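You operate a simulated robot arm through the tools that you are given. There is no shell and no other tool.

The job below is to be done with a simulated robot arm. You get a single attempt, and the scene is never put back.

JOB
Open the tray cover, stir the green pot, paint the three disc tops and close the cover over them.
Fine: on tray 4; stir and paint with the grey wide brush, rinse it in the white cup, wipe it on the folded cream cloth and stand it back; lid back on; discs stay on their pegs. Leave the table's air on.

It is judged by the outcome, as a careful person would: the job done as asked, and still so three seconds after it is handed in. It fails if anything else is knocked over, pushed out of place, dropped, spilled or broken. A push-on lid holds only when it is set on centred and level and pressed home; a screw cap is set on level and turned clockwise until tight. Flat cloth is picked up by pressing the open fingertips on it (5 to 10 N) and closing them slowly along it; thin cloth reads only 2 to 8 mm in the jaws.

ROBOT AND FRAMES
A 7-joint arm with a fingered hand, fixed in place. Base frame: the origin is on the floor under the middle of its stand, x ahead of it, y to its left, z up. Readings come in mm, rad, newtons and seconds.
It reaches about 1333 mm from its shoulder. Its first joint turns from -1.204 to 3.002 rad. Payload 5 kg.
The tool frame sits at the grasp point between the pads (the TCP): z along the fingers, y along the line on which they close. The tips reach 32 mm beyond it. The gripper opens to 160 mm; its body begins 89 mm behind the TCP. The gripper is a hand of 3 fingers: y runs from the thumb to the fingers, the wrist lies at [0, 0, -252] in the tool frame, and closing takes about 1.5 s.
Orientation is told as [roll, pitch, yaw] about the base's x, y, z axes, in that order, counted from this pose: with the fingers straight down and closing along the base's y, the tool's x points along the base's -x, its y along +y and its z along -z.

CONTROLS
- The arm moves only by the tool step_arm. Its argument "targets" is a list of rows, each an object (a shift or turn left out is 0, a gripper value left out holds the last) with "rotation": the turn, a rotation vector about the tool's x, y, z in units of 90 degrees (1.0 is 90 degrees), a list of three; "xyz": the shift along the tool's x, y, z in units of 500 mm (1.0 is 500 mm), a list of three. In form: [{"rotation": [rx, ry, rz], "xyz": [tx, ty, tz]}, ...]. A call has 1 to 20 rows; each row is the pose to reach, as a shift and turn from the pose commanded when the call began, along the tool's axes at that moment. "fingers" is the finger opening in m, from 0 to 0.16, set as the call begins (left out, the last holds). A call with a number of a shift or a turn outside -1 to 1 is refused whole. Rows are played at 5 a second. More than 50 mm and 0.15 rad between two rows, or a gripper value outside its range, and nothing of the call is played. Where a pose cannot be reached the arm comes as near as it can. A force on the tool above 40 N (or 10 N above the force at the start of the call, whichever is more), or a blocked arm, ends the call early, and 0.2 s more pass. Each finger travels about 108 mm/s and halts on what it meets, pressing with about 32 N; the grip force reading is that of the motor and also rises with nothing between the fingers. The clock runs only during rows and for 0.2 s after the last one: add rows that repeat a pose to give the fingers time. The reply holds the time, the measured pose of the TCP, the force on the tool along the base axes, the opening and the grip force, in the units named above and with some noise, with the torque about the TCP (base axes, N m) and any sound that the robot's microphone picked up, and new pictures: "show" is both (left out), scene, wrist or none.
- Cameras (640 x 400 px; columns grow to the right, rows downward): "scene" is fixed at [226.1, 503.9, 1616]; the picture's right is [-0.79, -0.61, 0.00], its down [-0.23, 0.30, -0.93] and it looks along [0.56, -0.73, -0.38] (base axes); focal length 372 px, centre (320, 200). "wrist" rides on the gripper at [65, -4, -116] in the tool frame; the picture's right is [0.06, 1.00, 0.00], its down [-0.87, 0.05, -0.49] and it looks along [-0.49, 0.03, 0.87] (tool axes); focal length 261 px, centre (320, 200). There is no depth. A picture from a camera that has moved, and an enlarged one, comes with that camera's place and axes in the base frame and with its lens. The place of the scene camera against the robot may be out by one fixed shift of up to 12 mm in any direction.
- lift_body(by): slides the trunk up (or, below 0, down) by that many mm; the arm rides with it, the base frame stays. It gives what a move gives, with no picture.
- set_fingers(finger1, finger2, thumb_bend): sets how far each is bent, from 0 (flat) to 1 (curled in); at 0.3 the hand is open as for a grip, at 0.7 the pads meet at the TCP. One left out holds its place. A second passes; each finger stops where it meets its share of the squeeze, and holds until it gets a number again. A gripper value or a shape takes the hand back. It gives what a move gives, with no picture; readings hold the bend of each and the force on the fingers (four entries, about 0 where the hand has none), thumb and palm.
- preshape(shape): the hand has 3 fingers and takes this shape, open, in about a second: jaw (thumb against the fingers, like two jaws); tri (thumb and two fingers); tip (a fingertip pinch); poke (one finger out to press); point (the index stretched); flat (the hand flat); cup (the hand cupped); fist (a fist). The gripper value then closes the fingers along that shape, each until it touches; the sizes above hold for jaw. It gives what a move gives, with no picture.
- zoom(camera, box): a new picture of the part [left, top, right, bottom] of that camera's present view, enlarged. It takes no simulated time.
- sign_off(): hands the job in; it is judged then, once.

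Nothing tells you positions but the pictures and the camera data. Unless the task says otherwise, let go and move clear before handing in.

The tools are called after "Call:" by a JSON object that holds its "api" and its "payload". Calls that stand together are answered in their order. step_arm: Moves the arm, as the interface text tells. Its arguments: {"type":"object","properties":{"targets":{"type":"array"},"fingers":{"type":"number"},"show":{"type":"string","enum":["both","scene","wrist","none"]}},"required":["targets"]} The other tools are called the same way: lift_body (by) moves the trunk up or down; preshape (shape) gives the hand a shape; set_fingers (finger1, finger2, thumb_bend) moves the fingers one by one; zoom (camera, box) takes an enlarged picture of a part of a camera's view; sign_off () hands the job in.

At the start:

```text
t: 0.0
position: [440.9, -559.1, 1318.0]
ee_rot: [0.0, 0.002, -0.001]
ft_force: [0.3, 0.2, -0.4]
moment: [0.0, 0.0, -0.02]
width: 160.0
gripper_force: 0.0
shape: jaw
bend: [0.3, 0.3, 0.3]
finger forces: [0.0, 0.0, 0.1, 0.0, 0.0, 0.0]
trunk travel left (down, up): [-825.0, 115.0]
```

scene: 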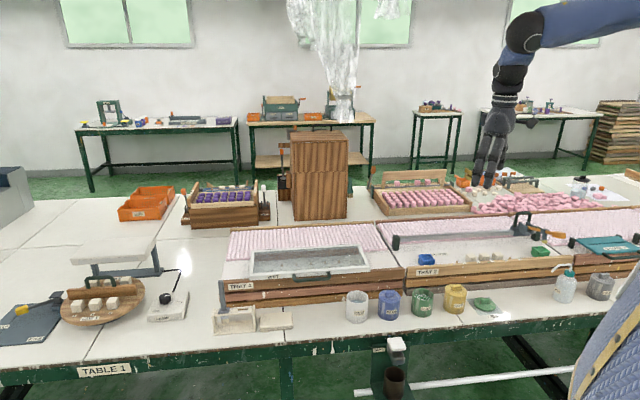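
wrist: 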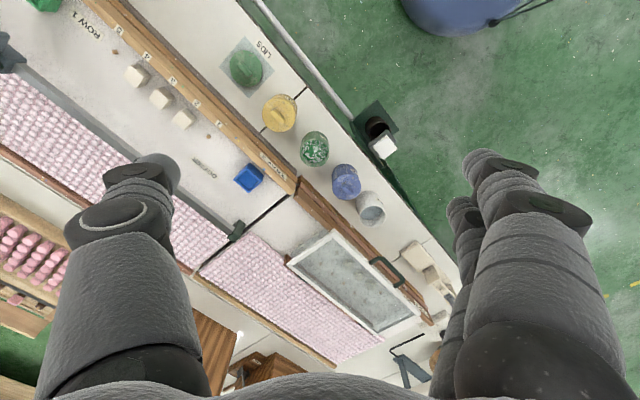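

I see a long work table with several trays, a row of pots (white cup, blue, green, yellow) at the near edge and a framed cover on one tray. I will first look closer at the labels and tools before moving anything.

Call:
{"api": "zoom", "payload": {"camera": "scene", "box": [200, 210, 420, 347]}}

Call:
{"api": "zoom", "payload": {"camera": "scene", "box": [380, 190, 640, 352]}}

Call:
{"api": "zoom", "payload": {"camera": "scene", "box": [0, 220, 240, 370]}}

Call:
{"api": "zoom", "payload": {"camera": "scene", "box": [340, 270, 640, 400]}}

Call:
{"api": "zoom", "payload": {"camera": "wrist", "box": [0, 0, 320, 200]}}

Call:
{"api": "zoom", "payload": {"camera": "wrist", "box": [220, 40, 460, 190]}}

Call:
{"api": "zoom", "payload": {"camera": "wrist", "box": [240, 200, 480, 400]}}

```text
2.91 times, centred on (310, 278) of scene
camera zoom: at [226.1, 503.9, 1616.0], right [-0.79, -0.61, 0.0], down [-0.23, 0.3, -0.93], along [0.56, -0.73, -0.38], focal length 1083 px, centre (349, -28)
```

zoom: 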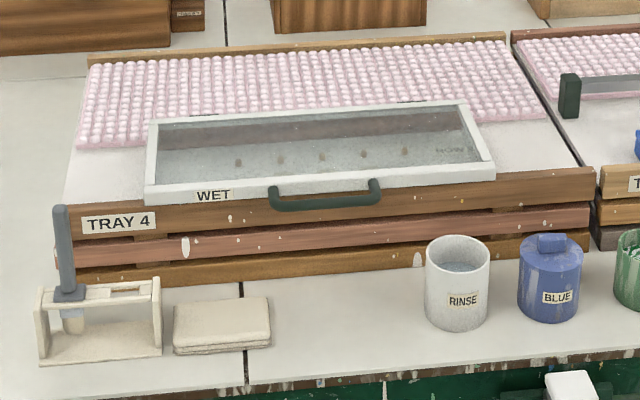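

```text
2.46 times, centred on (510, 271) of scene
camera zoom: at [226.1, 503.9, 1616.0], right [-0.79, -0.61, 0.0], down [-0.23, 0.3, -0.93], along [0.56, -0.73, -0.38], focal length 917 px, centre (-148, 25)
```

zoom: 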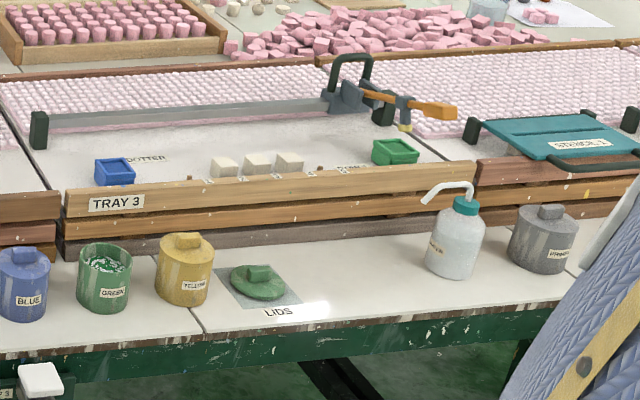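

```text
2.67 times, centred on (120, 295) of scene
camera zoom: at [226.1, 503.9, 1616.0], right [-0.79, -0.61, 0.0], down [-0.23, 0.3, -0.93], along [0.56, -0.73, -0.38], focal length 993 px, centre (853, -53)
```

zoom: 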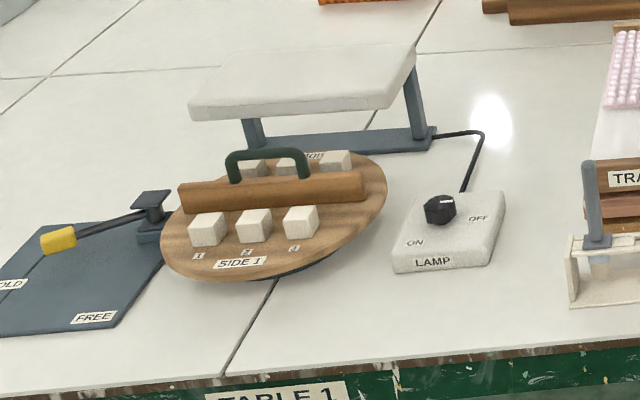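

```text
2.13 times, centred on (490, 335) of scene
camera zoom: at [226.1, 503.9, 1616.0], right [-0.79, -0.61, 0.0], down [-0.23, 0.3, -0.93], along [0.56, -0.73, -0.38], focal length 794 px, centre (-43, -88)
```

zoom: 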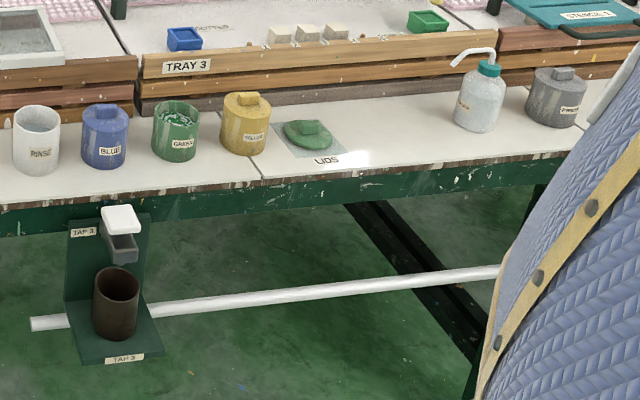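

```text
2.00 times, centred on (160, 100) of wrist
camera zoom: at [375.0, -563.3, 1433.6], right [-0.06, 1.0, 0.0], down [0.87, 0.05, 0.49], along [0.49, 0.03, -0.87], focal length 521 px, centre (640, 400)
```

zoom: 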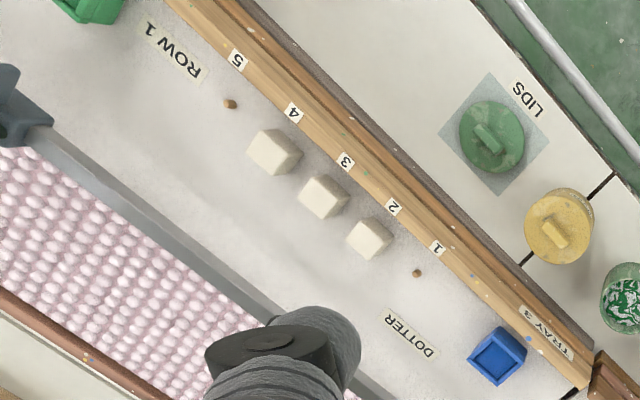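

```text
2.67 times, centred on (340, 115) of wrist
camera zoom: at [375.0, -563.3, 1433.6], right [-0.06, 1.0, 0.0], down [0.87, 0.05, 0.49], along [0.49, 0.03, -0.87], focal length 695 px, centre (267, 427)
```

zoom: 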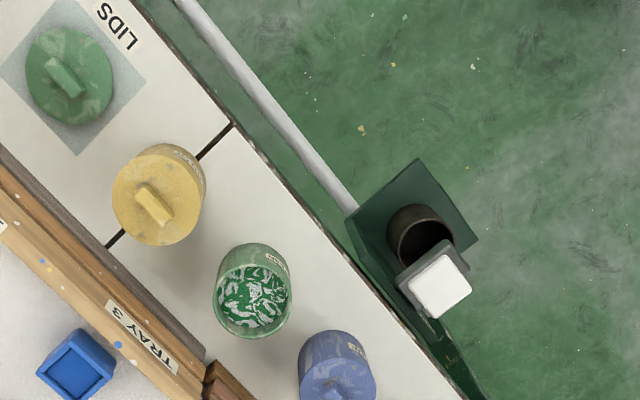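

```text
2.00 times, centred on (360, 300) of wrist
camera zoom: at [375.0, -563.3, 1433.6], right [-0.06, 1.0, 0.0], down [0.87, 0.05, 0.49], along [0.49, 0.03, -0.87], focal length 521 px, centre (240, 0)
```

zoom: 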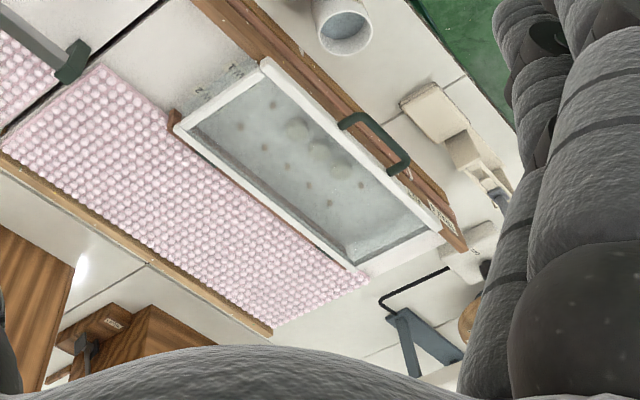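

The table runs diagonally to the base frame at about 45°, with pots at its near edge and tray 4 (covered, green handle) beyond the brush stand, cloth and white cup. I'll turn the wrist camera square to the table and move it high above tray 4 to see better.

Call:
{"api": "step_arm", "payload": {"targets": [{"xyz": [-0.05, 0.05, 0], "rotation": [0, 0, 0.06]}, {"xyz": [-0.1, 0.1, 0], "rotation": [0, 0, 0.12]}, {"xyz": [-0.15, 0.15, 0], "rotation": [0, 0, 0.18]}, {"xyz": [-0.2, 0.2, 0], "rotation": [0, 0, 0.24]}, {"xyz": [-0.25, 0.25, 0], "rotation": [0, 0, 0.3]}, {"xyz": [-0.3, 0.3, 0], "rotation": [0, 0, 0.36]}, {"xyz": [-0.35, 0.35, 0], "rotation": [0, 0, 0.43]}, {"xyz": [-0.4, 0.4, 0], "rotation": [0, 0, 0.487]}], "show": "both"}}

```text
t: 1.8
position: [642.7, -356.0, 1318.8]
ee_rot: [-0.002, 0.002, -0.768]
ft_force: [-0.1, -0.4, 0.0]
moment: [-0.05, 0.06, 0.03]
width: 159.9
gripper_force: 0.0
shape: jaw
bend: [0.3, 0.3, 0.3]
finger forces: [0.1, 0.0, 0.0, 0.0, 0.1, 0.0]
trunk travel left (down, up): [-825.0, 115.0]
camera wrist: at [591.4, -313.7, 1434.1], right [0.65, 0.76, 0.0], down [0.66, -0.56, 0.49], along [0.37, -0.32, -0.87], focal length 261 px, centre (320, 200)
```

scene: 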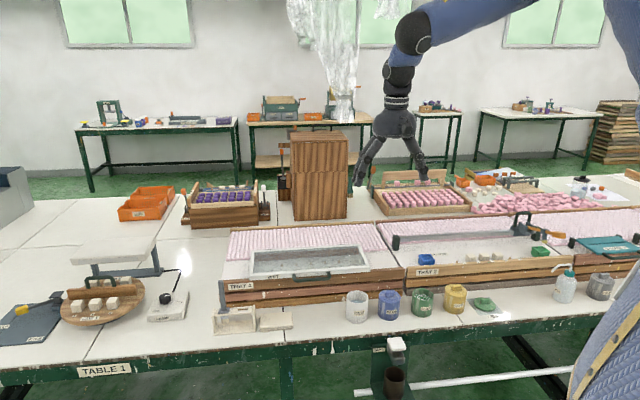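
wrist: 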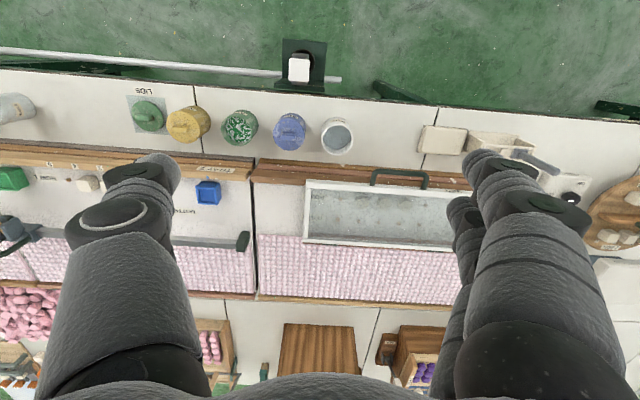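

The wrist view is now square-on to the table: pots, cloth, brush stand and tray 4's framed cover are all visible. I'll enlarge parts to pin down their positions.

Call:
{"api": "zoom", "payload": {"camera": "wrist", "box": [230, 90, 470, 240]}}

Call:
{"api": "zoom", "payload": {"camera": "wrist", "box": [400, 80, 640, 230]}}

Call:
{"api": "zoom", "payload": {"camera": "wrist", "box": [240, 20, 400, 120]}}

Call:
{"api": "zoom", "payload": {"camera": "wrist", "box": [100, 60, 340, 210]}}

Call:
{"api": "zoom", "payload": {"camera": "scene", "box": [210, 230, 310, 293]}}

Call:
{"api": "zoom", "payload": {"camera": "scene", "box": [205, 275, 305, 337]}}

Call:
{"api": "zoom", "payload": {"camera": "scene", "box": [250, 230, 390, 300]}}

```text
2.67 times, centred on (350, 165) of wrist
camera zoom: at [591.4, -313.7, 1434.1], right [0.65, 0.76, 0.0], down [0.66, -0.56, 0.49], along [0.37, -0.32, -0.87], focal length 695 px, centre (240, 293)
```

zoom: 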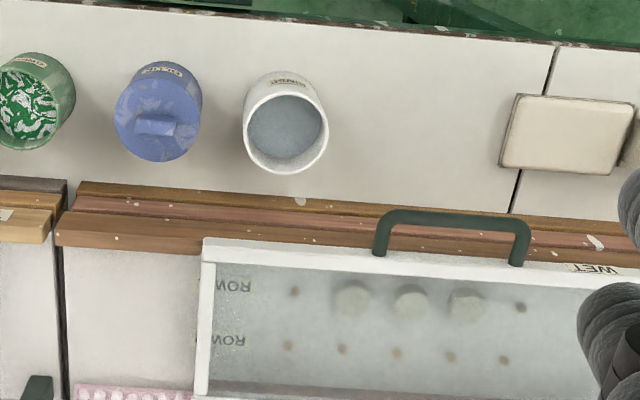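

```text
2.67 times, centred on (520, 155) of wrist
camera zoom: at [591.4, -313.7, 1434.1], right [0.65, 0.76, 0.0], down [0.66, -0.56, 0.49], along [0.37, -0.32, -0.87], focal length 695 px, centre (-213, 320)
```

zoom: 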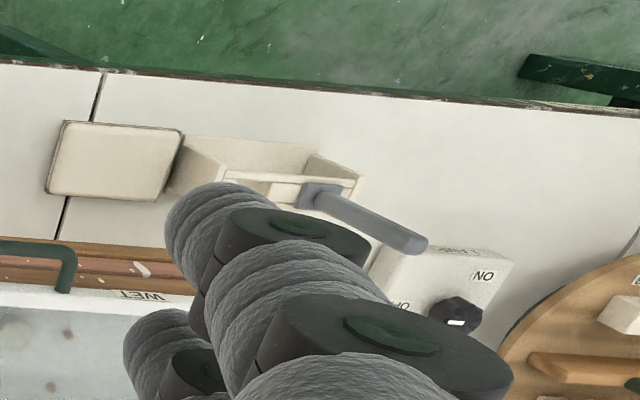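

```text
4.00 times, centred on (320, 70) of wrist
camera zoom: at [591.4, -313.7, 1434.1], right [0.65, 0.76, 0.0], down [0.66, -0.56, 0.49], along [0.37, -0.32, -0.87], focal length 1043 px, centre (320, 720)
```

zoom: 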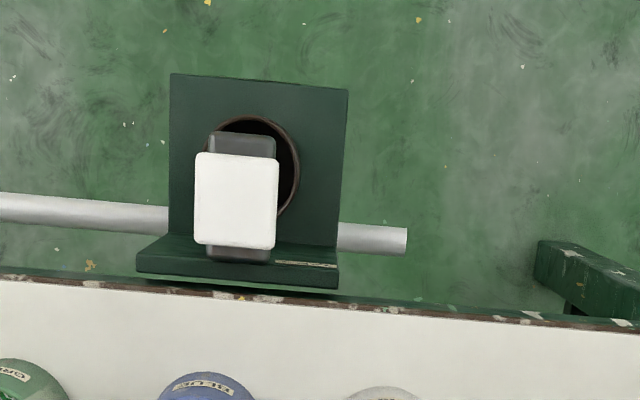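

```text
2.67 times, centred on (220, 135) of wrist
camera zoom: at [591.4, -313.7, 1434.1], right [0.65, 0.76, 0.0], down [0.66, -0.56, 0.49], along [0.37, -0.32, -0.87], focal length 695 px, centre (587, 373)
```

zoom: 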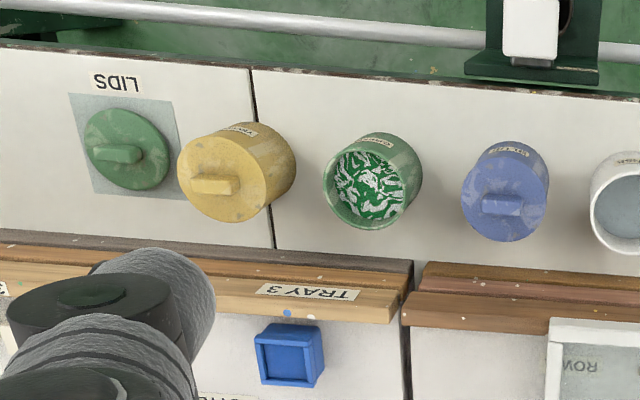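

```text
6.35 times, centred on (260, 262) of scene
camera zoom: at [226.1, 503.9, 1616.0], right [-0.79, -0.61, 0.0], down [-0.23, 0.3, -0.93], along [0.56, -0.73, -0.38], focal length 2365 px, centre (701, -190)
```

zoom: 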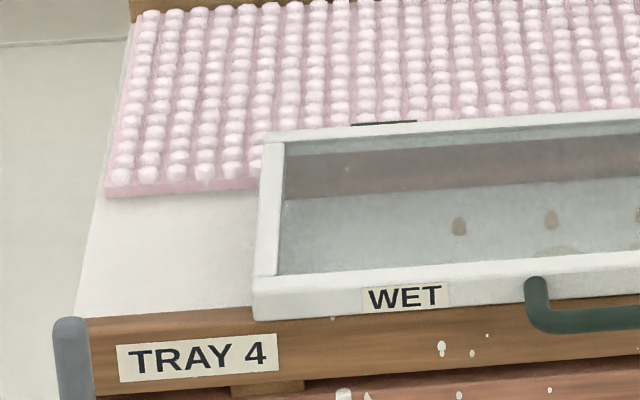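

```text
6.40 times, centred on (255, 306) of scene
camera zoom: at [226.1, 503.9, 1616.0], right [-0.79, -0.61, 0.0], down [-0.23, 0.3, -0.93], along [0.56, -0.73, -0.38], focal length 2384 px, centre (736, -478)
```

zoom: 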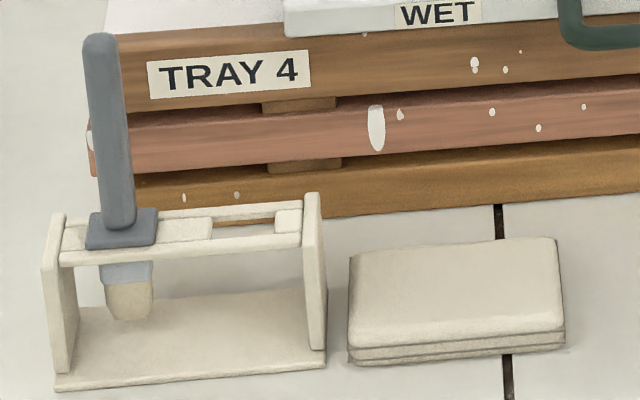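

```text
4.57 times, centred on (320, 265) of scene
camera zoom: at [226.1, 503.9, 1616.0], right [-0.79, -0.61, 0.0], down [-0.23, 0.3, -0.93], along [0.56, -0.73, -0.38], focal length 1702 px, centre (320, -97)
```

zoom: 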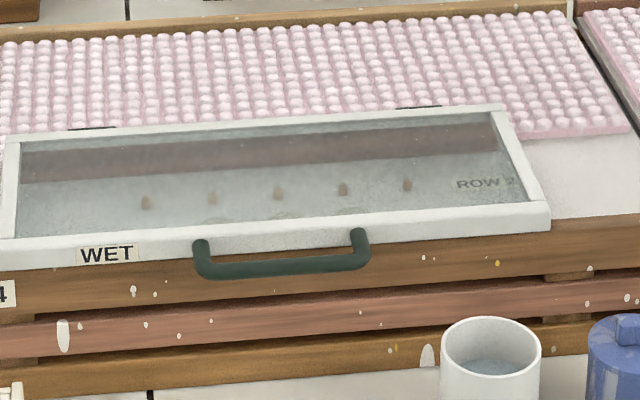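

Tray 4's cover is hinged at its far edge with a pull handle at the front; the discs sit on pegs 2–4 of row 1, the brush hangs in its stand, and the green pot is open with its lid on the LIDS square. I'll lower the trunk 350 mm so the arm works at table height.

Call:
{"api": "lift_body", "payload": {"by": -350}}

```text
t: 5.2
position: [639.5, -356.8, 968.0]
ee_rot: [-0.001, -0.001, -0.765]
ft_force: [0.8, 0.2, -0.7]
moment: [0.03, 0.01, 0.01]
width: 159.9
gripper_force: 0.0
shape: jaw
bend: [0.3, 0.3, 0.3]
finger forces: [0.0, 0.1, 0.0, 0.0, 0.0, 0.1]
trunk travel left (down, up): [-475.0, 465.0]
```

I'll turn exactly square to the table (yaw −45°) and slide along the front of the table to look at the brush stand and cloth.

Call:
{"api": "step_arm", "payload": {"targets": [{"xyz": [-0.0019, 0.0909, -0.006], "rotation": [0, 0, 0.002]}, {"xyz": [-0.0037, 0.1818, -0.012], "rotation": [0, 0, 0.004]}, {"xyz": [-0.0056, 0.2727, -0.018], "rotation": [0, 0, 0.006]}, {"xyz": [-0.0074, 0.3636, -0.024], "rotation": [0, 0, 0.008]}, {"xyz": [-0.0093, 0.4545, -0.03], "rotation": [0, 0, 0.01]}, {"xyz": [-0.0111, 0.5454, -0.036], "rotation": [0, 0, 0.012]}, {"xyz": [-0.013, 0.6363, -0.042], "rotation": [0, 0, 0.013]}, {"xyz": [-0.0148, 0.7272, -0.048], "rotation": [0, 0, 0.013]}, {"xyz": [-0.0167, 0.8181, -0.054], "rotation": [0, 0, 0.013]}, {"xyz": [-0.0186, 0.909, -0.06], "rotation": [0, 0, 0.013]}, {"xyz": [-0.0204, 0.999, -0.064], "rotation": [0, 0, 0.013]}], "show": "both"}}

```text
t: 7.6
position: [799.6, -199.5, 959.8]
ee_rot: [0.01, 0.003, -0.785]
ft_force: [0.5, -0.8, -0.1]
moment: [-0.02, 0.02, -0.02]
width: 160.0
gripper_force: 0.0
shape: jaw
bend: [0.3, 0.3, 0.3]
finger forces: [0.0, 0.0, 0.1, 0.0, 0.1, 0.1]
out of reach, approached as far as the arm can: row 5, 6, 7, 8, 9, 10, 11
trunk travel left (down, up): [-475.0, 465.0]
camera wrist: at [749.8, -156.7, 1076.1], right [0.66, 0.75, 0.01], down [0.65, -0.58, 0.49], along [0.37, -0.32, -0.87], focal length 261 px, centre (320, 200)
```

scene: 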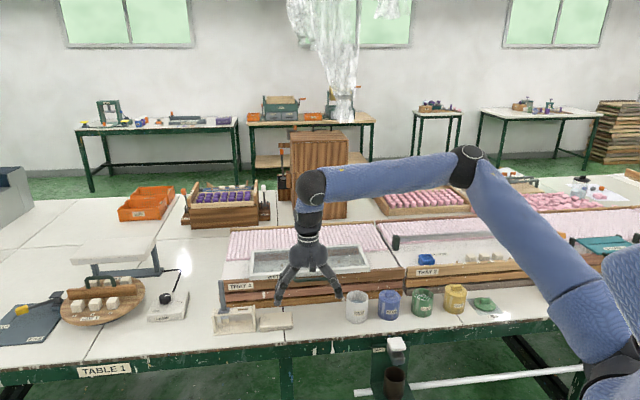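
wrist: 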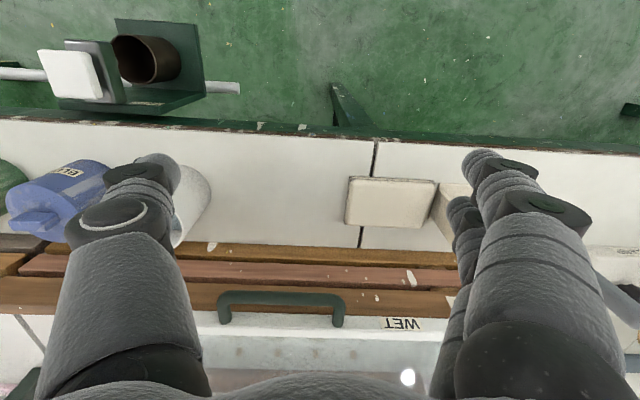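

The arm stopped about 280 mm short: the pose with this yaw was reported out of reach, though the arm is far from straight, so a joint limit with this hand yaw is likely. I'll test by turning the hand back toward yaw 0 at the spot.

Call:
{"api": "step_arm", "payload": {"targets": [{"xyz": [0, 0, 0], "rotation": [0, 0, -0.01]}], "show": "none"}}

```text
t: 8.0
position: [798.5, -198.3, 958.8]
ee_rot: [0.007, -0.001, -0.769]
ft_force: [0.0, -0.2, 0.5]
moment: [-0.06, 0.0, 0.03]
width: 159.9
gripper_force: 0.1
shape: jaw
bend: [0.3, 0.3, 0.3]
finger forces: [0.1, 0.1, 0.1, 0.1, 0.1, 0.0]
out of reach, approached as far as the arm can: row 1
trunk travel left (down, up): [-475.0, 465.0]
```

I'll step back along the table to learn what the commanded pose currently is.

Call:
{"api": "step_arm", "payload": {"targets": [{"xyz": [0, -0.08, 0]}, {"xyz": [0, -0.16, 0]}], "show": "none"}}

```text
t: 8.6
position: [742.9, -251.8, 961.4]
ee_rot: [0.0, 0.001, -0.768]
ft_force: [0.2, -0.2, -0.1]
moment: [-0.01, 0.01, -0.01]
width: 159.9
gripper_force: 0.0
shape: jaw
bend: [0.3, 0.3, 0.3]
finger forces: [0.0, 0.0, 0.1, 0.0, 0.0, 0.0]
trunk travel left (down, up): [-475.0, 465.0]
```

The commanded pose follows the reached pose, good. Now I'll try reaching further along the table while turning the hand toward yaw 0.

Call:
{"api": "step_arm", "payload": {"targets": [{"xyz": [0, 0, 0], "rotation": [0, 0, -0.08]}, {"xyz": [0, 0, 0], "rotation": [0, 0, -0.16]}, {"xyz": [0, 0, 0], "rotation": [0, 0, -0.24]}, {"xyz": [0, 0, 0], "rotation": [0, 0, -0.32]}, {"xyz": [0, 0, 0], "rotation": [0, 0, -0.4]}, {"xyz": [0, 0, 0], "rotation": [0, 0, -0.489]}, {"xyz": [0, 0.08, 0], "rotation": [0, 0, -0.489]}, {"xyz": [0, 0.16, 0], "rotation": [0, 0, -0.489]}, {"xyz": [0, 0.24, 0], "rotation": [0, 0, -0.489]}, {"xyz": [0, 0.32, 0], "rotation": [0, 0, -0.489]}, {"xyz": [0, 0.4, 0], "rotation": [0, 0, -0.489]}, {"xyz": [0, 0.48, 0], "rotation": [0, 0, -0.489]}, {"xyz": [0, 0.56, 0], "rotation": [0, 0, -0.489]}, {"xyz": [0, 0.64, 0], "rotation": [0, 0, -0.489]}], "show": "both"}}

```text
t: 11.6
position: [801.6, -194.4, 937.5]
ee_rot: [0.005, -0.003, -0.002]
ft_force: [-0.2, -1.0, 0.0]
moment: [0.02, -0.03, 0.0]
width: 160.1
gripper_force: 0.1
shape: jaw
bend: [0.3, 0.3, 0.3]
finger forces: [0.1, 0.0, 0.0, 0.0, 0.0, 0.0]
out of reach, approached as far as the arm can: row 8, 9, 10, 11, 12, 13, 14
trunk travel left (down, up): [-475.0, 465.0]
camera wrist: at [735.5, -199.4, 1053.5], right [-0.06, 1.0, 0.0], down [0.87, 0.05, 0.49], along [0.49, 0.03, -0.87], focal length 261 px, centre (320, 200)
```

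scene: 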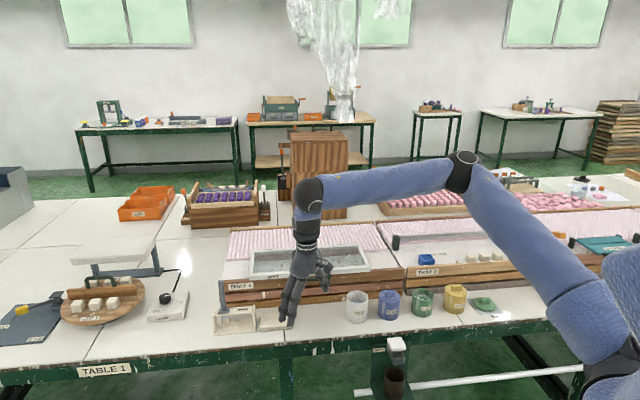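
wrist: 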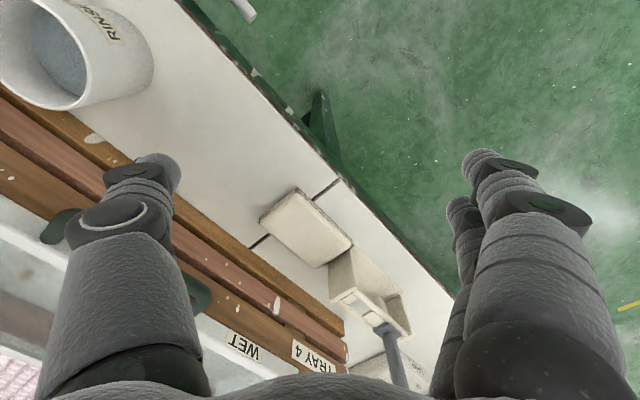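

The limit is at the same spot regardless of hand yaw, so it's not the last wrist joint. I'll probe which direction is blocked with small test moves in free air.

Call:
{"api": "step_arm", "payload": {"targets": [{"xyz": [-0.08, 0, 0]}, {"xyz": [-0.16, 0, 0]}], "show": "none"}}

Call:
{"api": "step_arm", "payload": {"targets": [{"xyz": [0, 0.08, 0]}, {"xyz": [0, 0.16, 0]}], "show": "none"}}

Call:
{"api": "step_arm", "payload": {"targets": [{"xyz": [0, 0, -0.08]}, {"xyz": [0, 0, -0.16]}], "show": "none"}}

```text
t: 12.2
position: [839.3, -223.9, 930.4]
ee_rot: [0.013, -0.011, -0.002]
ft_force: [-1.1, -0.5, 0.6]
moment: [0.01, -0.01, 0.04]
width: 159.8
gripper_force: 0.1
shape: jaw
bend: [0.3, 0.3, 0.3]
finger forces: [0.0, 0.0, 0.0, 0.0, 0.0, 0.1]
out of reach, approached as far as the arm can: row 1, 2
trunk travel left (down, up): [-475.0, 465.0]
```

```text
t: 12.8
position: [801.6, -182.8, 930.2]
ee_rot: [0.016, -0.012, -0.001]
ft_force: [-0.7, 0.7, -0.1]
moment: [-0.01, -0.04, -0.01]
width: 159.9
gripper_force: 0.1
shape: jaw
bend: [0.3, 0.3, 0.3]
finger forces: [0.0, 0.0, 0.1, 0.0, 0.0, 0.1]
out of reach, approached as far as the arm can: row 1, 2
trunk travel left (down, up): [-475.0, 465.0]
```

```text
t: 13.4
position: [783.3, -199.5, 999.9]
ee_rot: [0.01, -0.008, -0.002]
ft_force: [-0.2, -0.3, -0.1]
moment: [0.03, 0.01, 0.02]
width: 160.0
gripper_force: 0.2
shape: jaw
bend: [0.3, 0.3, 0.3]
finger forces: [0.1, 0.0, 0.0, 0.1, 0.0, 0.0]
out of reach, approached as far as the arm can: row 1, 2
trunk travel left (down, up): [-475.0, 465.0]
```

The boundary is a surface facing along the table; raising the shoulder relative to the hand should give more room. I'll raise the trunk 200 mm and reach out again from there.

Call:
{"api": "lift_body", "payload": {"by": 200}}

Call:
{"api": "step_arm", "payload": {"targets": [{"xyz": [0, 0, 0.08]}, {"xyz": [0, 0, 0.16]}, {"xyz": [0, 0, 0.24]}, {"xyz": [0, 0, 0.32]}, {"xyz": [0, 0, 0.4]}, {"xyz": [-0.06, 0.04, 0.4]}, {"xyz": [-0.12, 0.08, 0.4]}, {"xyz": [-0.18, 0.12, 0.4]}, {"xyz": [-0.24, 0.16, 0.4]}, {"xyz": [-0.3, 0.2, 0.4]}], "show": "scene"}}

```text
t: 15.6
position: [784.1, -199.5, 1200.4]
ee_rot: [0.01, -0.009, 0.0]
ft_force: [-0.8, -0.3, -0.5]
moment: [-0.01, 0.0, -0.02]
width: 159.9
gripper_force: 0.0
shape: jaw
bend: [0.3, 0.3, 0.3]
finger forces: [0.0, 0.1, 0.0, 0.1, 0.1, 0.0]
trunk travel left (down, up): [-675.0, 265.0]
```

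```text
t: 17.8
position: [808.8, -199.7, 1014.2]
ee_rot: [0.014, -0.01, -0.001]
ft_force: [0.1, -0.1, 0.4]
moment: [-0.01, 0.0, 0.0]
width: 160.0
gripper_force: 0.1
shape: jaw
bend: [0.3, 0.3, 0.3]
finger forces: [0.1, 0.1, 0.0, 0.0, 0.0, 0.0]
out of reach, approached as far as the arm can: row 6, 7, 8, 9, 10
trunk travel left (down, up): [-675.0, 265.0]
```

scene: 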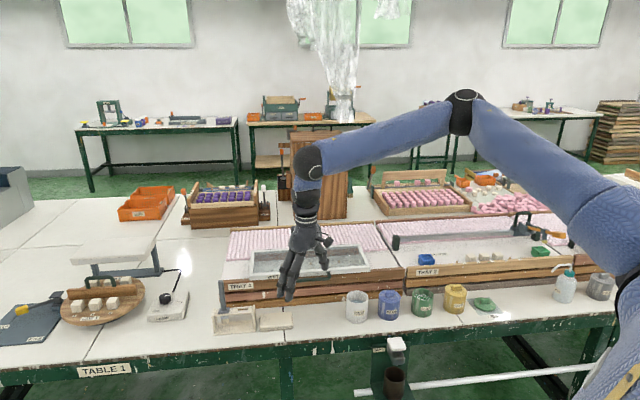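

Still the same plan limit, so a joint limit seems coupled to hand direction. I'll tilt the fingers forward about 27° and push outward to see if that frees the arm.

Call:
{"api": "step_arm", "payload": {"targets": [{"xyz": [0, 0, 0], "rotation": [0, -0.08, 0]}, {"xyz": [0, 0, 0], "rotation": [0, -0.16, 0]}, {"xyz": [0, 0, 0], "rotation": [0, -0.24, 0]}, {"xyz": [0, 0, 0], "rotation": [0, -0.3, 0]}, {"xyz": [-0.06, 0.04, 0], "rotation": [0, -0.3, 0]}, {"xyz": [-0.12, 0.08, 0], "rotation": [0, -0.3, 0]}, {"xyz": [-0.18, 0.12, 0], "rotation": [0, -0.3, 0]}], "show": "scene"}}

```text
t: 19.4
position: [886.6, -160.6, 1024.9]
ee_rot: [0.015, -0.482, -0.007]
ft_force: [-0.5, 0.0, 0.0]
moment: [-0.02, 0.02, 0.01]
width: 160.0
gripper_force: 0.1
shape: jaw
bend: [0.3, 0.3, 0.3]
finger forces: [0.0, 0.2, 0.1, 0.0, 0.0, 0.0]
out of reach, approached as far as the arm can: row 7
trunk travel left (down, up): [-675.0, 265.0]
```

scene: 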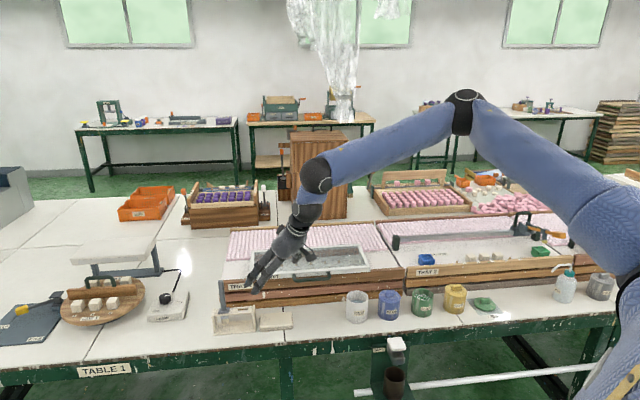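

Only the wrist position is bounded (the elbow stays put), so the arm posture itself is in the way. I'll retract toward the body with the hand level again and observe how the elbow moves.

Call:
{"api": "step_arm", "payload": {"targets": [{"xyz": [0.06, 0, -0.046], "rotation": [0, 0.04, 0]}, {"xyz": [0.12, 0, -0.092], "rotation": [0, 0.08, 0]}, {"xyz": [0.18, 0, -0.138], "rotation": [0, 0.12, 0]}, {"xyz": [0.24, 0, -0.184], "rotation": [0, 0.16, 0]}, {"xyz": [0.3, 0, -0.23], "rotation": [0, 0.2, 0]}, {"xyz": [0.36, 0, -0.275], "rotation": [0, 0.24, 0]}, {"xyz": [0.42, 0, -0.321], "rotation": [0, 0.28, 0]}, {"xyz": [0.485, 0, -0.367], "rotation": [0, 0.307, 0]}], "show": "scene"}}

Call:
{"api": "step_arm", "payload": {"targets": [{"xyz": [0, 0.08, 0]}, {"xyz": [0, 0.16, 0]}, {"xyz": [0, 0.24, 0]}, {"xyz": [0, 0.32, 0]}, {"xyz": [0, 0.4, 0]}], "show": "scene"}}

```text
t: 21.2
position: [588.4, -161.5, 1075.3]
ee_rot: [0.01, 0.002, -0.002]
ft_force: [-0.9, 0.1, 0.0]
moment: [-0.02, -0.02, 0.01]
width: 159.9
gripper_force: 0.1
shape: jaw
bend: [0.3, 0.3, 0.3]
finger forces: [0.0, 0.0, 0.0, 0.0, 0.1, 0.0]
trunk travel left (down, up): [-675.0, 265.0]
```

scene: 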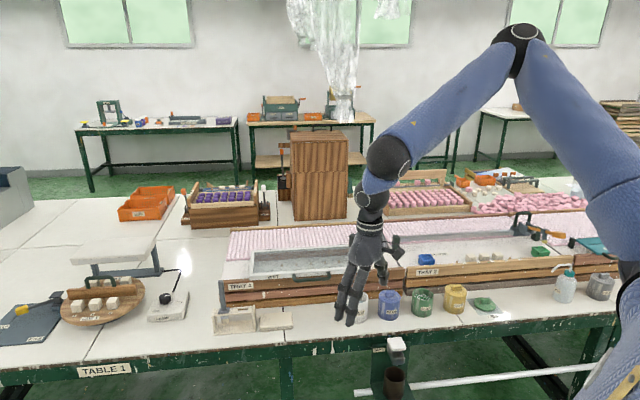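

```text
t: 22.4
position: [590.1, -89.7, 1075.1]
ee_rot: [0.01, 0.005, -0.002]
ft_force: [0.6, -0.5, 0.2]
moment: [-0.07, 0.01, 0.0]
width: 160.0
gripper_force: 0.1
shape: jaw
bend: [0.3, 0.3, 0.3]
finger forces: [0.1, 0.0, 0.0, 0.0, 0.0, 0.1]
out of reach, approached as far as the arm can: row 2, 3, 4, 5
trunk travel left (down, up): [-675.0, 265.0]
```

scene: 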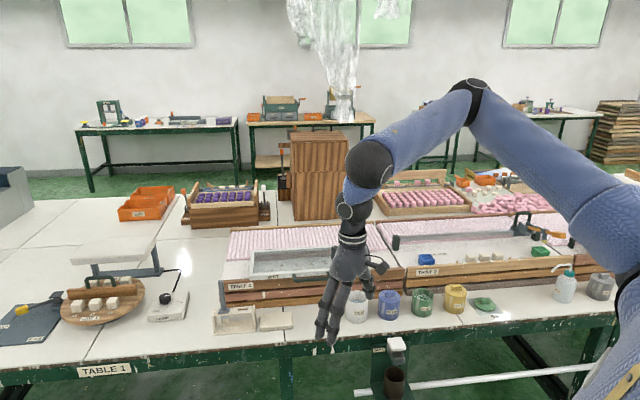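

The upper arm stops at a fixed direction, which limits leftward reach. I'll take pictures at two trunk heights to triangulate shoulder, elbow and wrist and understand the limit.

Call:
{"api": "zoom", "payload": {"camera": "scene", "box": [320, 60, 640, 260]}}

Call:
{"api": "lift_body", "payload": {"by": -150}}

Call:
{"api": "zoom", "payload": {"camera": "scene", "box": [320, 100, 640, 300]}}

Call:
{"api": "zoom", "payload": {"camera": "scene", "box": [440, 200, 640, 400]}}

```text
2.00 times, centred on (480, 160) of scene
camera zoom: at [226.1, 503.9, 1616.0], right [-0.79, -0.61, 0.0], down [-0.23, 0.3, -0.93], along [0.56, -0.73, -0.38], focal length 745 px, centre (0, 280)
```

zoom: 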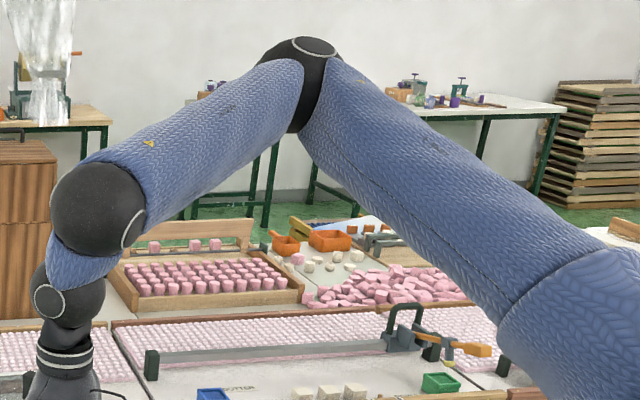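

```text
t: 24.1
position: [588.5, -89.0, 924.8]
ee_rot: [0.01, 0.002, -0.003]
ft_force: [0.1, 0.0, -0.4]
moment: [0.0, -0.03, -0.01]
width: 159.8
gripper_force: 0.1
shape: jaw
bend: [0.3, 0.3, 0.3]
finger forces: [0.0, 0.1, 0.1, 0.0, 0.0, 0.1]
trunk travel left (down, up): [-525.0, 415.0]
```

```text
2.00 times, centred on (480, 200) of scene
camera zoom: at [226.1, 503.9, 1616.0], right [-0.79, -0.61, 0.0], down [-0.23, 0.3, -0.93], along [0.56, -0.73, -0.38], focal length 745 px, centre (0, 200)
```

zoom: 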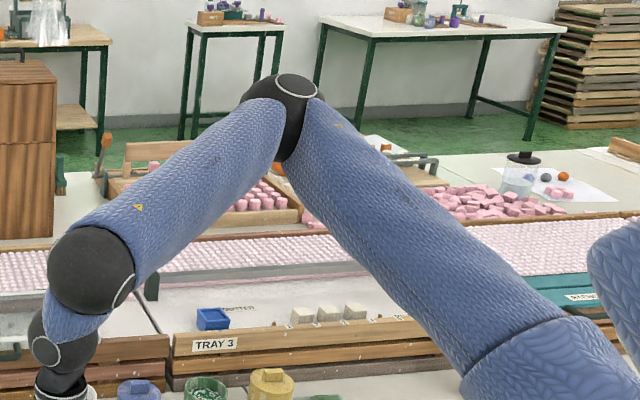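

```text
2.00 times, centred on (540, 300) of scene
camera zoom: at [226.1, 503.9, 1616.0], right [-0.79, -0.61, 0.0], down [-0.23, 0.3, -0.93], along [0.56, -0.73, -0.38], focal length 745 px, centre (-120, 0)
```

zoom: 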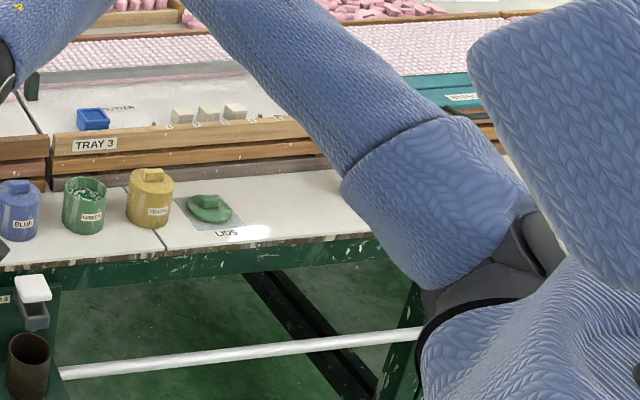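

Triangulation suggests the upper arm stops at an azimuth of about −45…−53° – consistent with the shoulder being in its "flipped" branch with joint 1 at its end stop. I'll lift the hand high and fold the arm over the shoulder so it can come down in the other branch, starting with raising the hand and pointing it forward.

Call:
{"api": "step_arm", "payload": {"targets": [{"xyz": [-0.0176, -0.0068, -0.049], "rotation": [0, -0.0556, 0]}, {"xyz": [-0.0346, -0.0136, -0.1016], "rotation": [0, -0.1111, 0]}, {"xyz": [-0.051, -0.0204, -0.1582], "rotation": [0, -0.1667, 0]}, {"xyz": [-0.0666, -0.0272, -0.2184], "rotation": [0, -0.2222, 0]}, {"xyz": [-0.0808, -0.0338, -0.2822], "rotation": [0, -0.2778, 0]}, {"xyz": [-0.0934, -0.0406, -0.3496], "rotation": [0, -0.3333, 0]}, {"xyz": [-0.104, -0.0474, -0.4202], "rotation": [0, -0.3889, 0]}, {"xyz": [-0.1124, -0.0542, -0.494], "rotation": [0, -0.4444, 0]}, {"xyz": [-0.1184, -0.061, -0.5706], "rotation": [0, -0.5, 0]}, {"xyz": [-0.1216, -0.0678, -0.65], "rotation": [0, -0.5556, 0]}, {"xyz": [-0.122, -0.0746, -0.732], "rotation": [0, -0.6111, 0]}, {"xyz": [-0.1192, -0.0814, -0.816], "rotation": [0, -0.6667, 0]}, {"xyz": [-0.113, -0.0882, -0.902], "rotation": [0, -0.7222, 0]}, {"xyz": [-0.1034, -0.0948, -0.9896], "rotation": [0, -0.7778, 0]}], "show": "scene"}}

```text
t: 27.1
position: [641.9, -142.6, 1419.3]
ee_rot: [0.033, -1.221, -0.03]
ft_force: [0.2, -0.4, 0.4]
moment: [0.01, 0.02, -0.03]
width: 160.1
gripper_force: 0.1
shape: jaw
bend: [0.3, 0.3, 0.3]
finger forces: [0.0, 0.0, 0.1, 0.1, 0.0, 0.1]
trunk travel left (down, up): [-525.0, 415.0]
```

scene: 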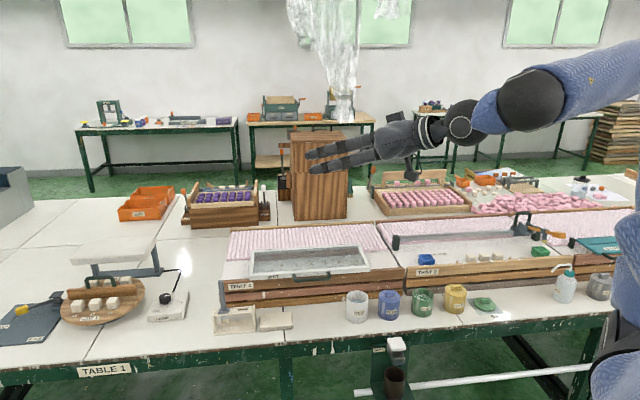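

The arm folds fine here; the elbow is out to the right. I'll lower the trunk so the over-the-shoulder swing stays at moderate height, then check.

Call:
{"api": "lift_body", "payload": {"by": -350}}

Call:
{"api": "zoom", "payload": {"camera": "scene", "box": [320, 100, 640, 300]}}

Call:
{"api": "zoom", "payload": {"camera": "wrist", "box": [0, 0, 640, 400]}}

```text
t: 30.6
position: [641.3, -143.1, 1066.9]
ee_rot: [0.033, -1.218, -0.03]
ft_force: [0.8, 0.0, -0.6]
moment: [0.0, -0.02, 0.02]
width: 160.0
gripper_force: 0.1
shape: jaw
bend: [0.3, 0.3, 0.3]
finger forces: [0.0, 0.1, 0.0, 0.0, 0.0, 0.0]
trunk travel left (down, up): [-175.0, 765.0]
```

```text
2.00 times, centred on (480, 200) of scene
camera zoom: at [226.1, 503.9, 1616.0], right [-0.79, -0.61, 0.0], down [-0.23, 0.3, -0.93], along [0.56, -0.73, -0.38], focal length 745 px, centre (0, 200)
```

zoom: 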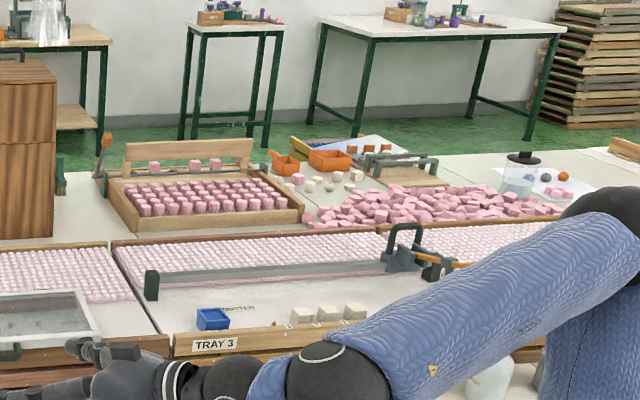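

```text
1.00 times, centred on (320, 200) of wrist (not enlarged: the box is as wide or as high as the picture)
camera zoom: at [510.2, -146.5, 1046.8], right [-0.02, 1.0, -0.05], down [-0.16, 0.04, 0.99], along [0.99, 0.03, 0.16], focal length 261 px, centre (320, 200)
```

zoom: 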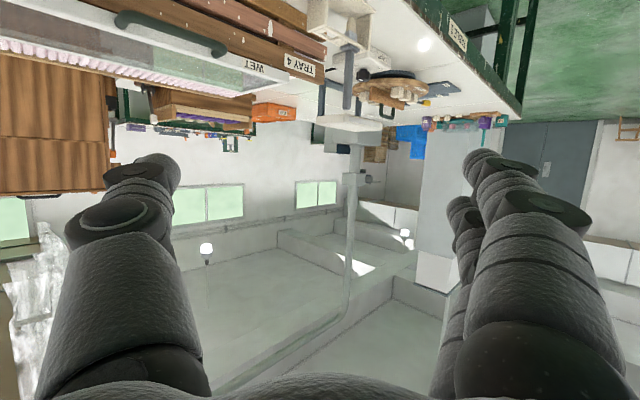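

The shoulder is near (105, −105, 830) now and the elbow sits up-right at about (150, −513, 1280), matching a 621/464 mm two-link arm. I'll take the wrist up over the shoulder so the elbow can pass over the top to the other side.

Call:
{"api": "step_arm", "payload": {"targets": [{"xyz": [-0.0678, 0.0024, -0.035], "rotation": [0, -0.0393, 0]}, {"xyz": [-0.1352, 0.005, -0.072], "rotation": [0, -0.0786, 0]}, {"xyz": [-0.2026, 0.0074, -0.111], "rotation": [0, -0.1179, 0]}, {"xyz": [-0.2696, 0.0098, -0.1516], "rotation": [0, -0.1571, 0]}, {"xyz": [-0.336, 0.0122, -0.1944], "rotation": [0, -0.1964, 0]}, {"xyz": [-0.402, 0.0146, -0.2388], "rotation": [0, -0.2357, 0]}, {"xyz": [-0.467, 0.0172, -0.2848], "rotation": [0, -0.275, 0]}, {"xyz": [-0.5312, 0.0196, -0.3328], "rotation": [0, -0.3143, 0]}, {"xyz": [-0.5948, 0.022, -0.3824], "rotation": [0, -0.3536, 0]}, {"xyz": [-0.6572, 0.0244, -0.4338], "rotation": [0, -0.3929, 0]}, {"xyz": [-0.7186, 0.0268, -0.4866], "rotation": [0, -0.4322, 0]}, {"xyz": [-0.7786, 0.0294, -0.541], "rotation": [0, -0.4714, 0]}, {"xyz": [-0.8374, 0.0318, -0.597], "rotation": [0, -0.5107, 0]}, {"xyz": [-0.8952, 0.0342, -0.6538], "rotation": [0, -0.55, 0]}], "show": "scene"}}

```text
t: 33.6
position: [490.9, -130.5, 1602.2]
ee_rot: [3.118, -1.057, -3.123]
ft_force: [0.6, 0.7, -0.1]
moment: [0.0, -0.01, 0.0]
width: 159.7
gripper_force: 0.1
shape: jaw
bend: [0.3, 0.3, 0.3]
finger forces: [0.0, 0.0, 0.0, 0.0, 0.0, 0.0]
trunk travel left (down, up): [-175.0, 765.0]
```

scene: 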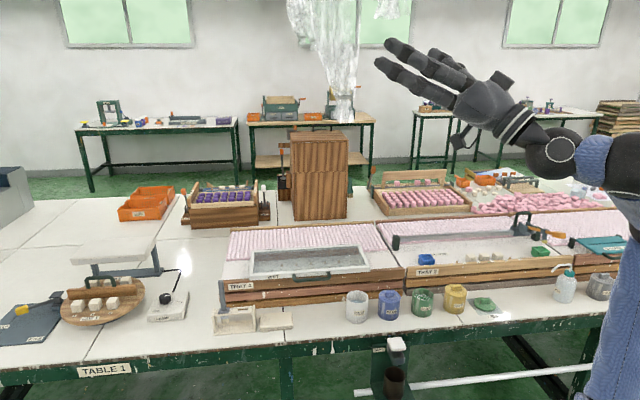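

Let me look closer at the arm's present posture.

Call:
{"api": "zoom", "payload": {"camera": "scene", "box": [480, 0, 640, 400]}}

Call:
{"api": "zoom", "payload": {"camera": "scene", "box": [480, 100, 640, 200]}}

```text
1.00 times, centred on (560, 200) of scene (not enlarged: the box is as wide or as high as the picture)
camera zoom: at [226.1, 503.9, 1616.0], right [-0.79, -0.61, 0.0], down [-0.23, 0.3, -0.93], along [0.56, -0.73, -0.38], focal length 372 px, centre (80, 200)
```

zoom: 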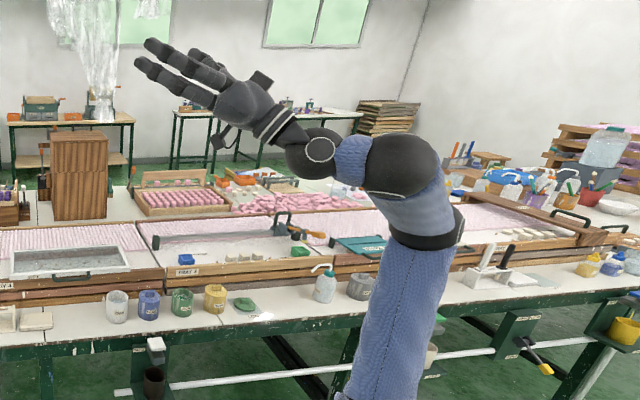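

```text
4.00 times, centred on (560, 150) of scene
camera zoom: at [226.1, 503.9, 1616.0], right [-0.79, -0.61, 0.0], down [-0.23, 0.3, -0.93], along [0.56, -0.73, -0.38], focal length 1490 px, centre (-640, 400)
```

zoom: 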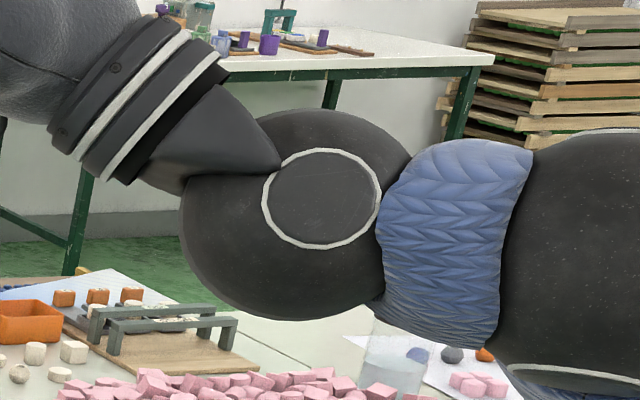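

The elbow is still on the right (about (70, −480, 1256)); the enlarged picture also shows more than the normal frame, which helps. I continue raising the wrist above the shoulder with the hand turning upward.

Call:
{"api": "step_arm", "payload": {"targets": [{"xyz": [-0.084, 0.003, 0.004], "rotation": [0, -0.0421, 0]}, {"xyz": [-0.1678, 0.006, 0.005], "rotation": [0, -0.0842, 0]}, {"xyz": [-0.2518, 0.009, 0.004], "rotation": [0, -0.1262, 0]}, {"xyz": [-0.3346, 0.012, 0.001], "rotation": [0, -0.1683, 0]}, {"xyz": [-0.4174, 0.015, -0.004], "rotation": [0, -0.2104, 0]}, {"xyz": [-0.4992, 0.018, -0.011], "rotation": [0, -0.2525, 0]}, {"xyz": [-0.5804, 0.021, -0.02], "rotation": [0, -0.2946, 0]}, {"xyz": [-0.6604, 0.025, -0.032], "rotation": [0, -0.3366, 0]}, {"xyz": [-0.7392, 0.028, -0.044], "rotation": [0, -0.3787, 0]}, {"xyz": [-0.8172, 0.031, -0.06], "rotation": [0, -0.4208, 0]}, {"xyz": [-0.8934, 0.034, -0.076], "rotation": [0, -0.4629, 0]}, {"xyz": [-0.9684, 0.037, -0.095], "rotation": [0, -0.505, 0]}], "show": "none"}}

Call:
{"api": "zoom", "payload": {"camera": "scene", "box": [480, 0, 640, 400]}}

```text
t: 36.2
position: [186.2, -306.8, 1969.8]
ee_rot: [3.125, -0.273, -3.138]
ft_force: [-3.4, -1.1, 0.3]
moment: [-0.1, 0.31, 0.06]
width: 159.7
gripper_force: 0.0
shape: jaw
bend: [0.3, 0.3, 0.3]
finger forces: [0.0, 0.1, 0.1, 0.1, 0.0, 0.0]
out of reach, approached as far as the arm can: row 3, 4, 5, 6, 7, 8, 9, 10, 11, 12
trunk travel left (down, up): [-175.0, 765.0]
```

```text
1.00 times, centred on (560, 200) of scene (not enlarged: the box is as wide or as high as the picture)
camera zoom: at [226.1, 503.9, 1616.0], right [-0.79, -0.61, 0.0], down [-0.23, 0.3, -0.93], along [0.56, -0.73, -0.38], focal length 372 px, centre (80, 200)
```

zoom: 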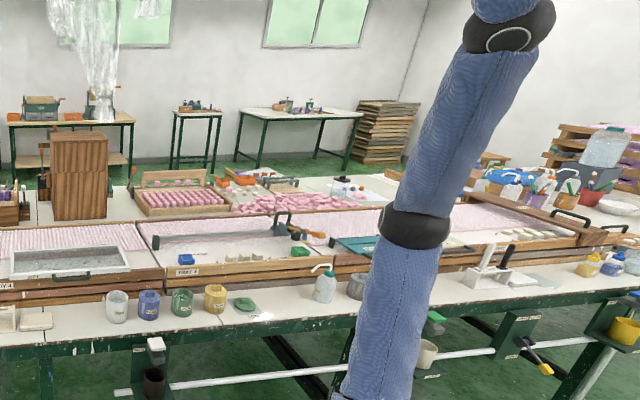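

The arm got to nearly straight up but was again blocked to the left; combining all observations, the first joint's axis appears to be horizontal, pointing toward the table, and the elbow must pass *below* that axis to change branch. So instead I'll come back down, raise the trunk and reach low. First reverse the upward move.

Call:
{"api": "step_arm", "payload": {"targets": [{"xyz": [0.0655, 0.0295, -0.0453], "rotation": [0, 0.0416, 0]}, {"xyz": [0.131, 0.059, -0.0907], "rotation": [0, 0.0832, 0]}, {"xyz": [0.1965, 0.0885, -0.136], "rotation": [0, 0.1248, 0]}, {"xyz": [0.262, 0.118, -0.1813], "rotation": [0, 0.1663, 0]}, {"xyz": [0.3275, 0.1475, -0.2267], "rotation": [0, 0.2079, 0]}, {"xyz": [0.393, 0.177, -0.272], "rotation": [0, 0.2495, 0]}, {"xyz": [0.4585, 0.2065, -0.3173], "rotation": [0, 0.2911, 0]}, {"xyz": [0.524, 0.236, -0.3627], "rotation": [0, 0.3327, 0]}, {"xyz": [0.5895, 0.2655, -0.408], "rotation": [0, 0.3743, 0]}, {"xyz": [0.655, 0.295, -0.4533], "rotation": [0, 0.4158, 0]}, {"xyz": [0.7205, 0.3245, -0.4987], "rotation": [0, 0.4574, 0]}, {"xyz": [0.786, 0.354, -0.544], "rotation": [0, 0.499, 0]}], "show": "none"}}

Call:
{"api": "zoom", "payload": {"camera": "scene", "box": [480, 0, 640, 400]}}

```text
t: 38.8
position: [511.2, -121.0, 1607.3]
ee_rot: [3.118, -1.052, -3.123]
ft_force: [1.2, 0.0, 0.3]
moment: [-0.03, -0.1, 0.0]
width: 159.9
gripper_force: 0.2
shape: jaw
bend: [0.3, 0.3, 0.3]
finger forces: [0.1, 0.0, 0.1, 0.0, 0.1, 0.1]
trunk travel left (down, up): [-175.0, 765.0]
```

```text
1.00 times, centred on (560, 200) of scene (not enlarged: the box is as wide or as high as the picture)
camera zoom: at [226.1, 503.9, 1616.0], right [-0.79, -0.61, 0.0], down [-0.23, 0.3, -0.93], along [0.56, -0.73, -0.38], focal length 372 px, centre (80, 200)
```

zoom: 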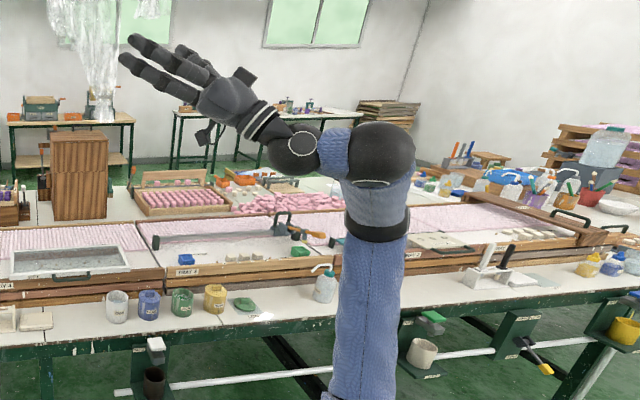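

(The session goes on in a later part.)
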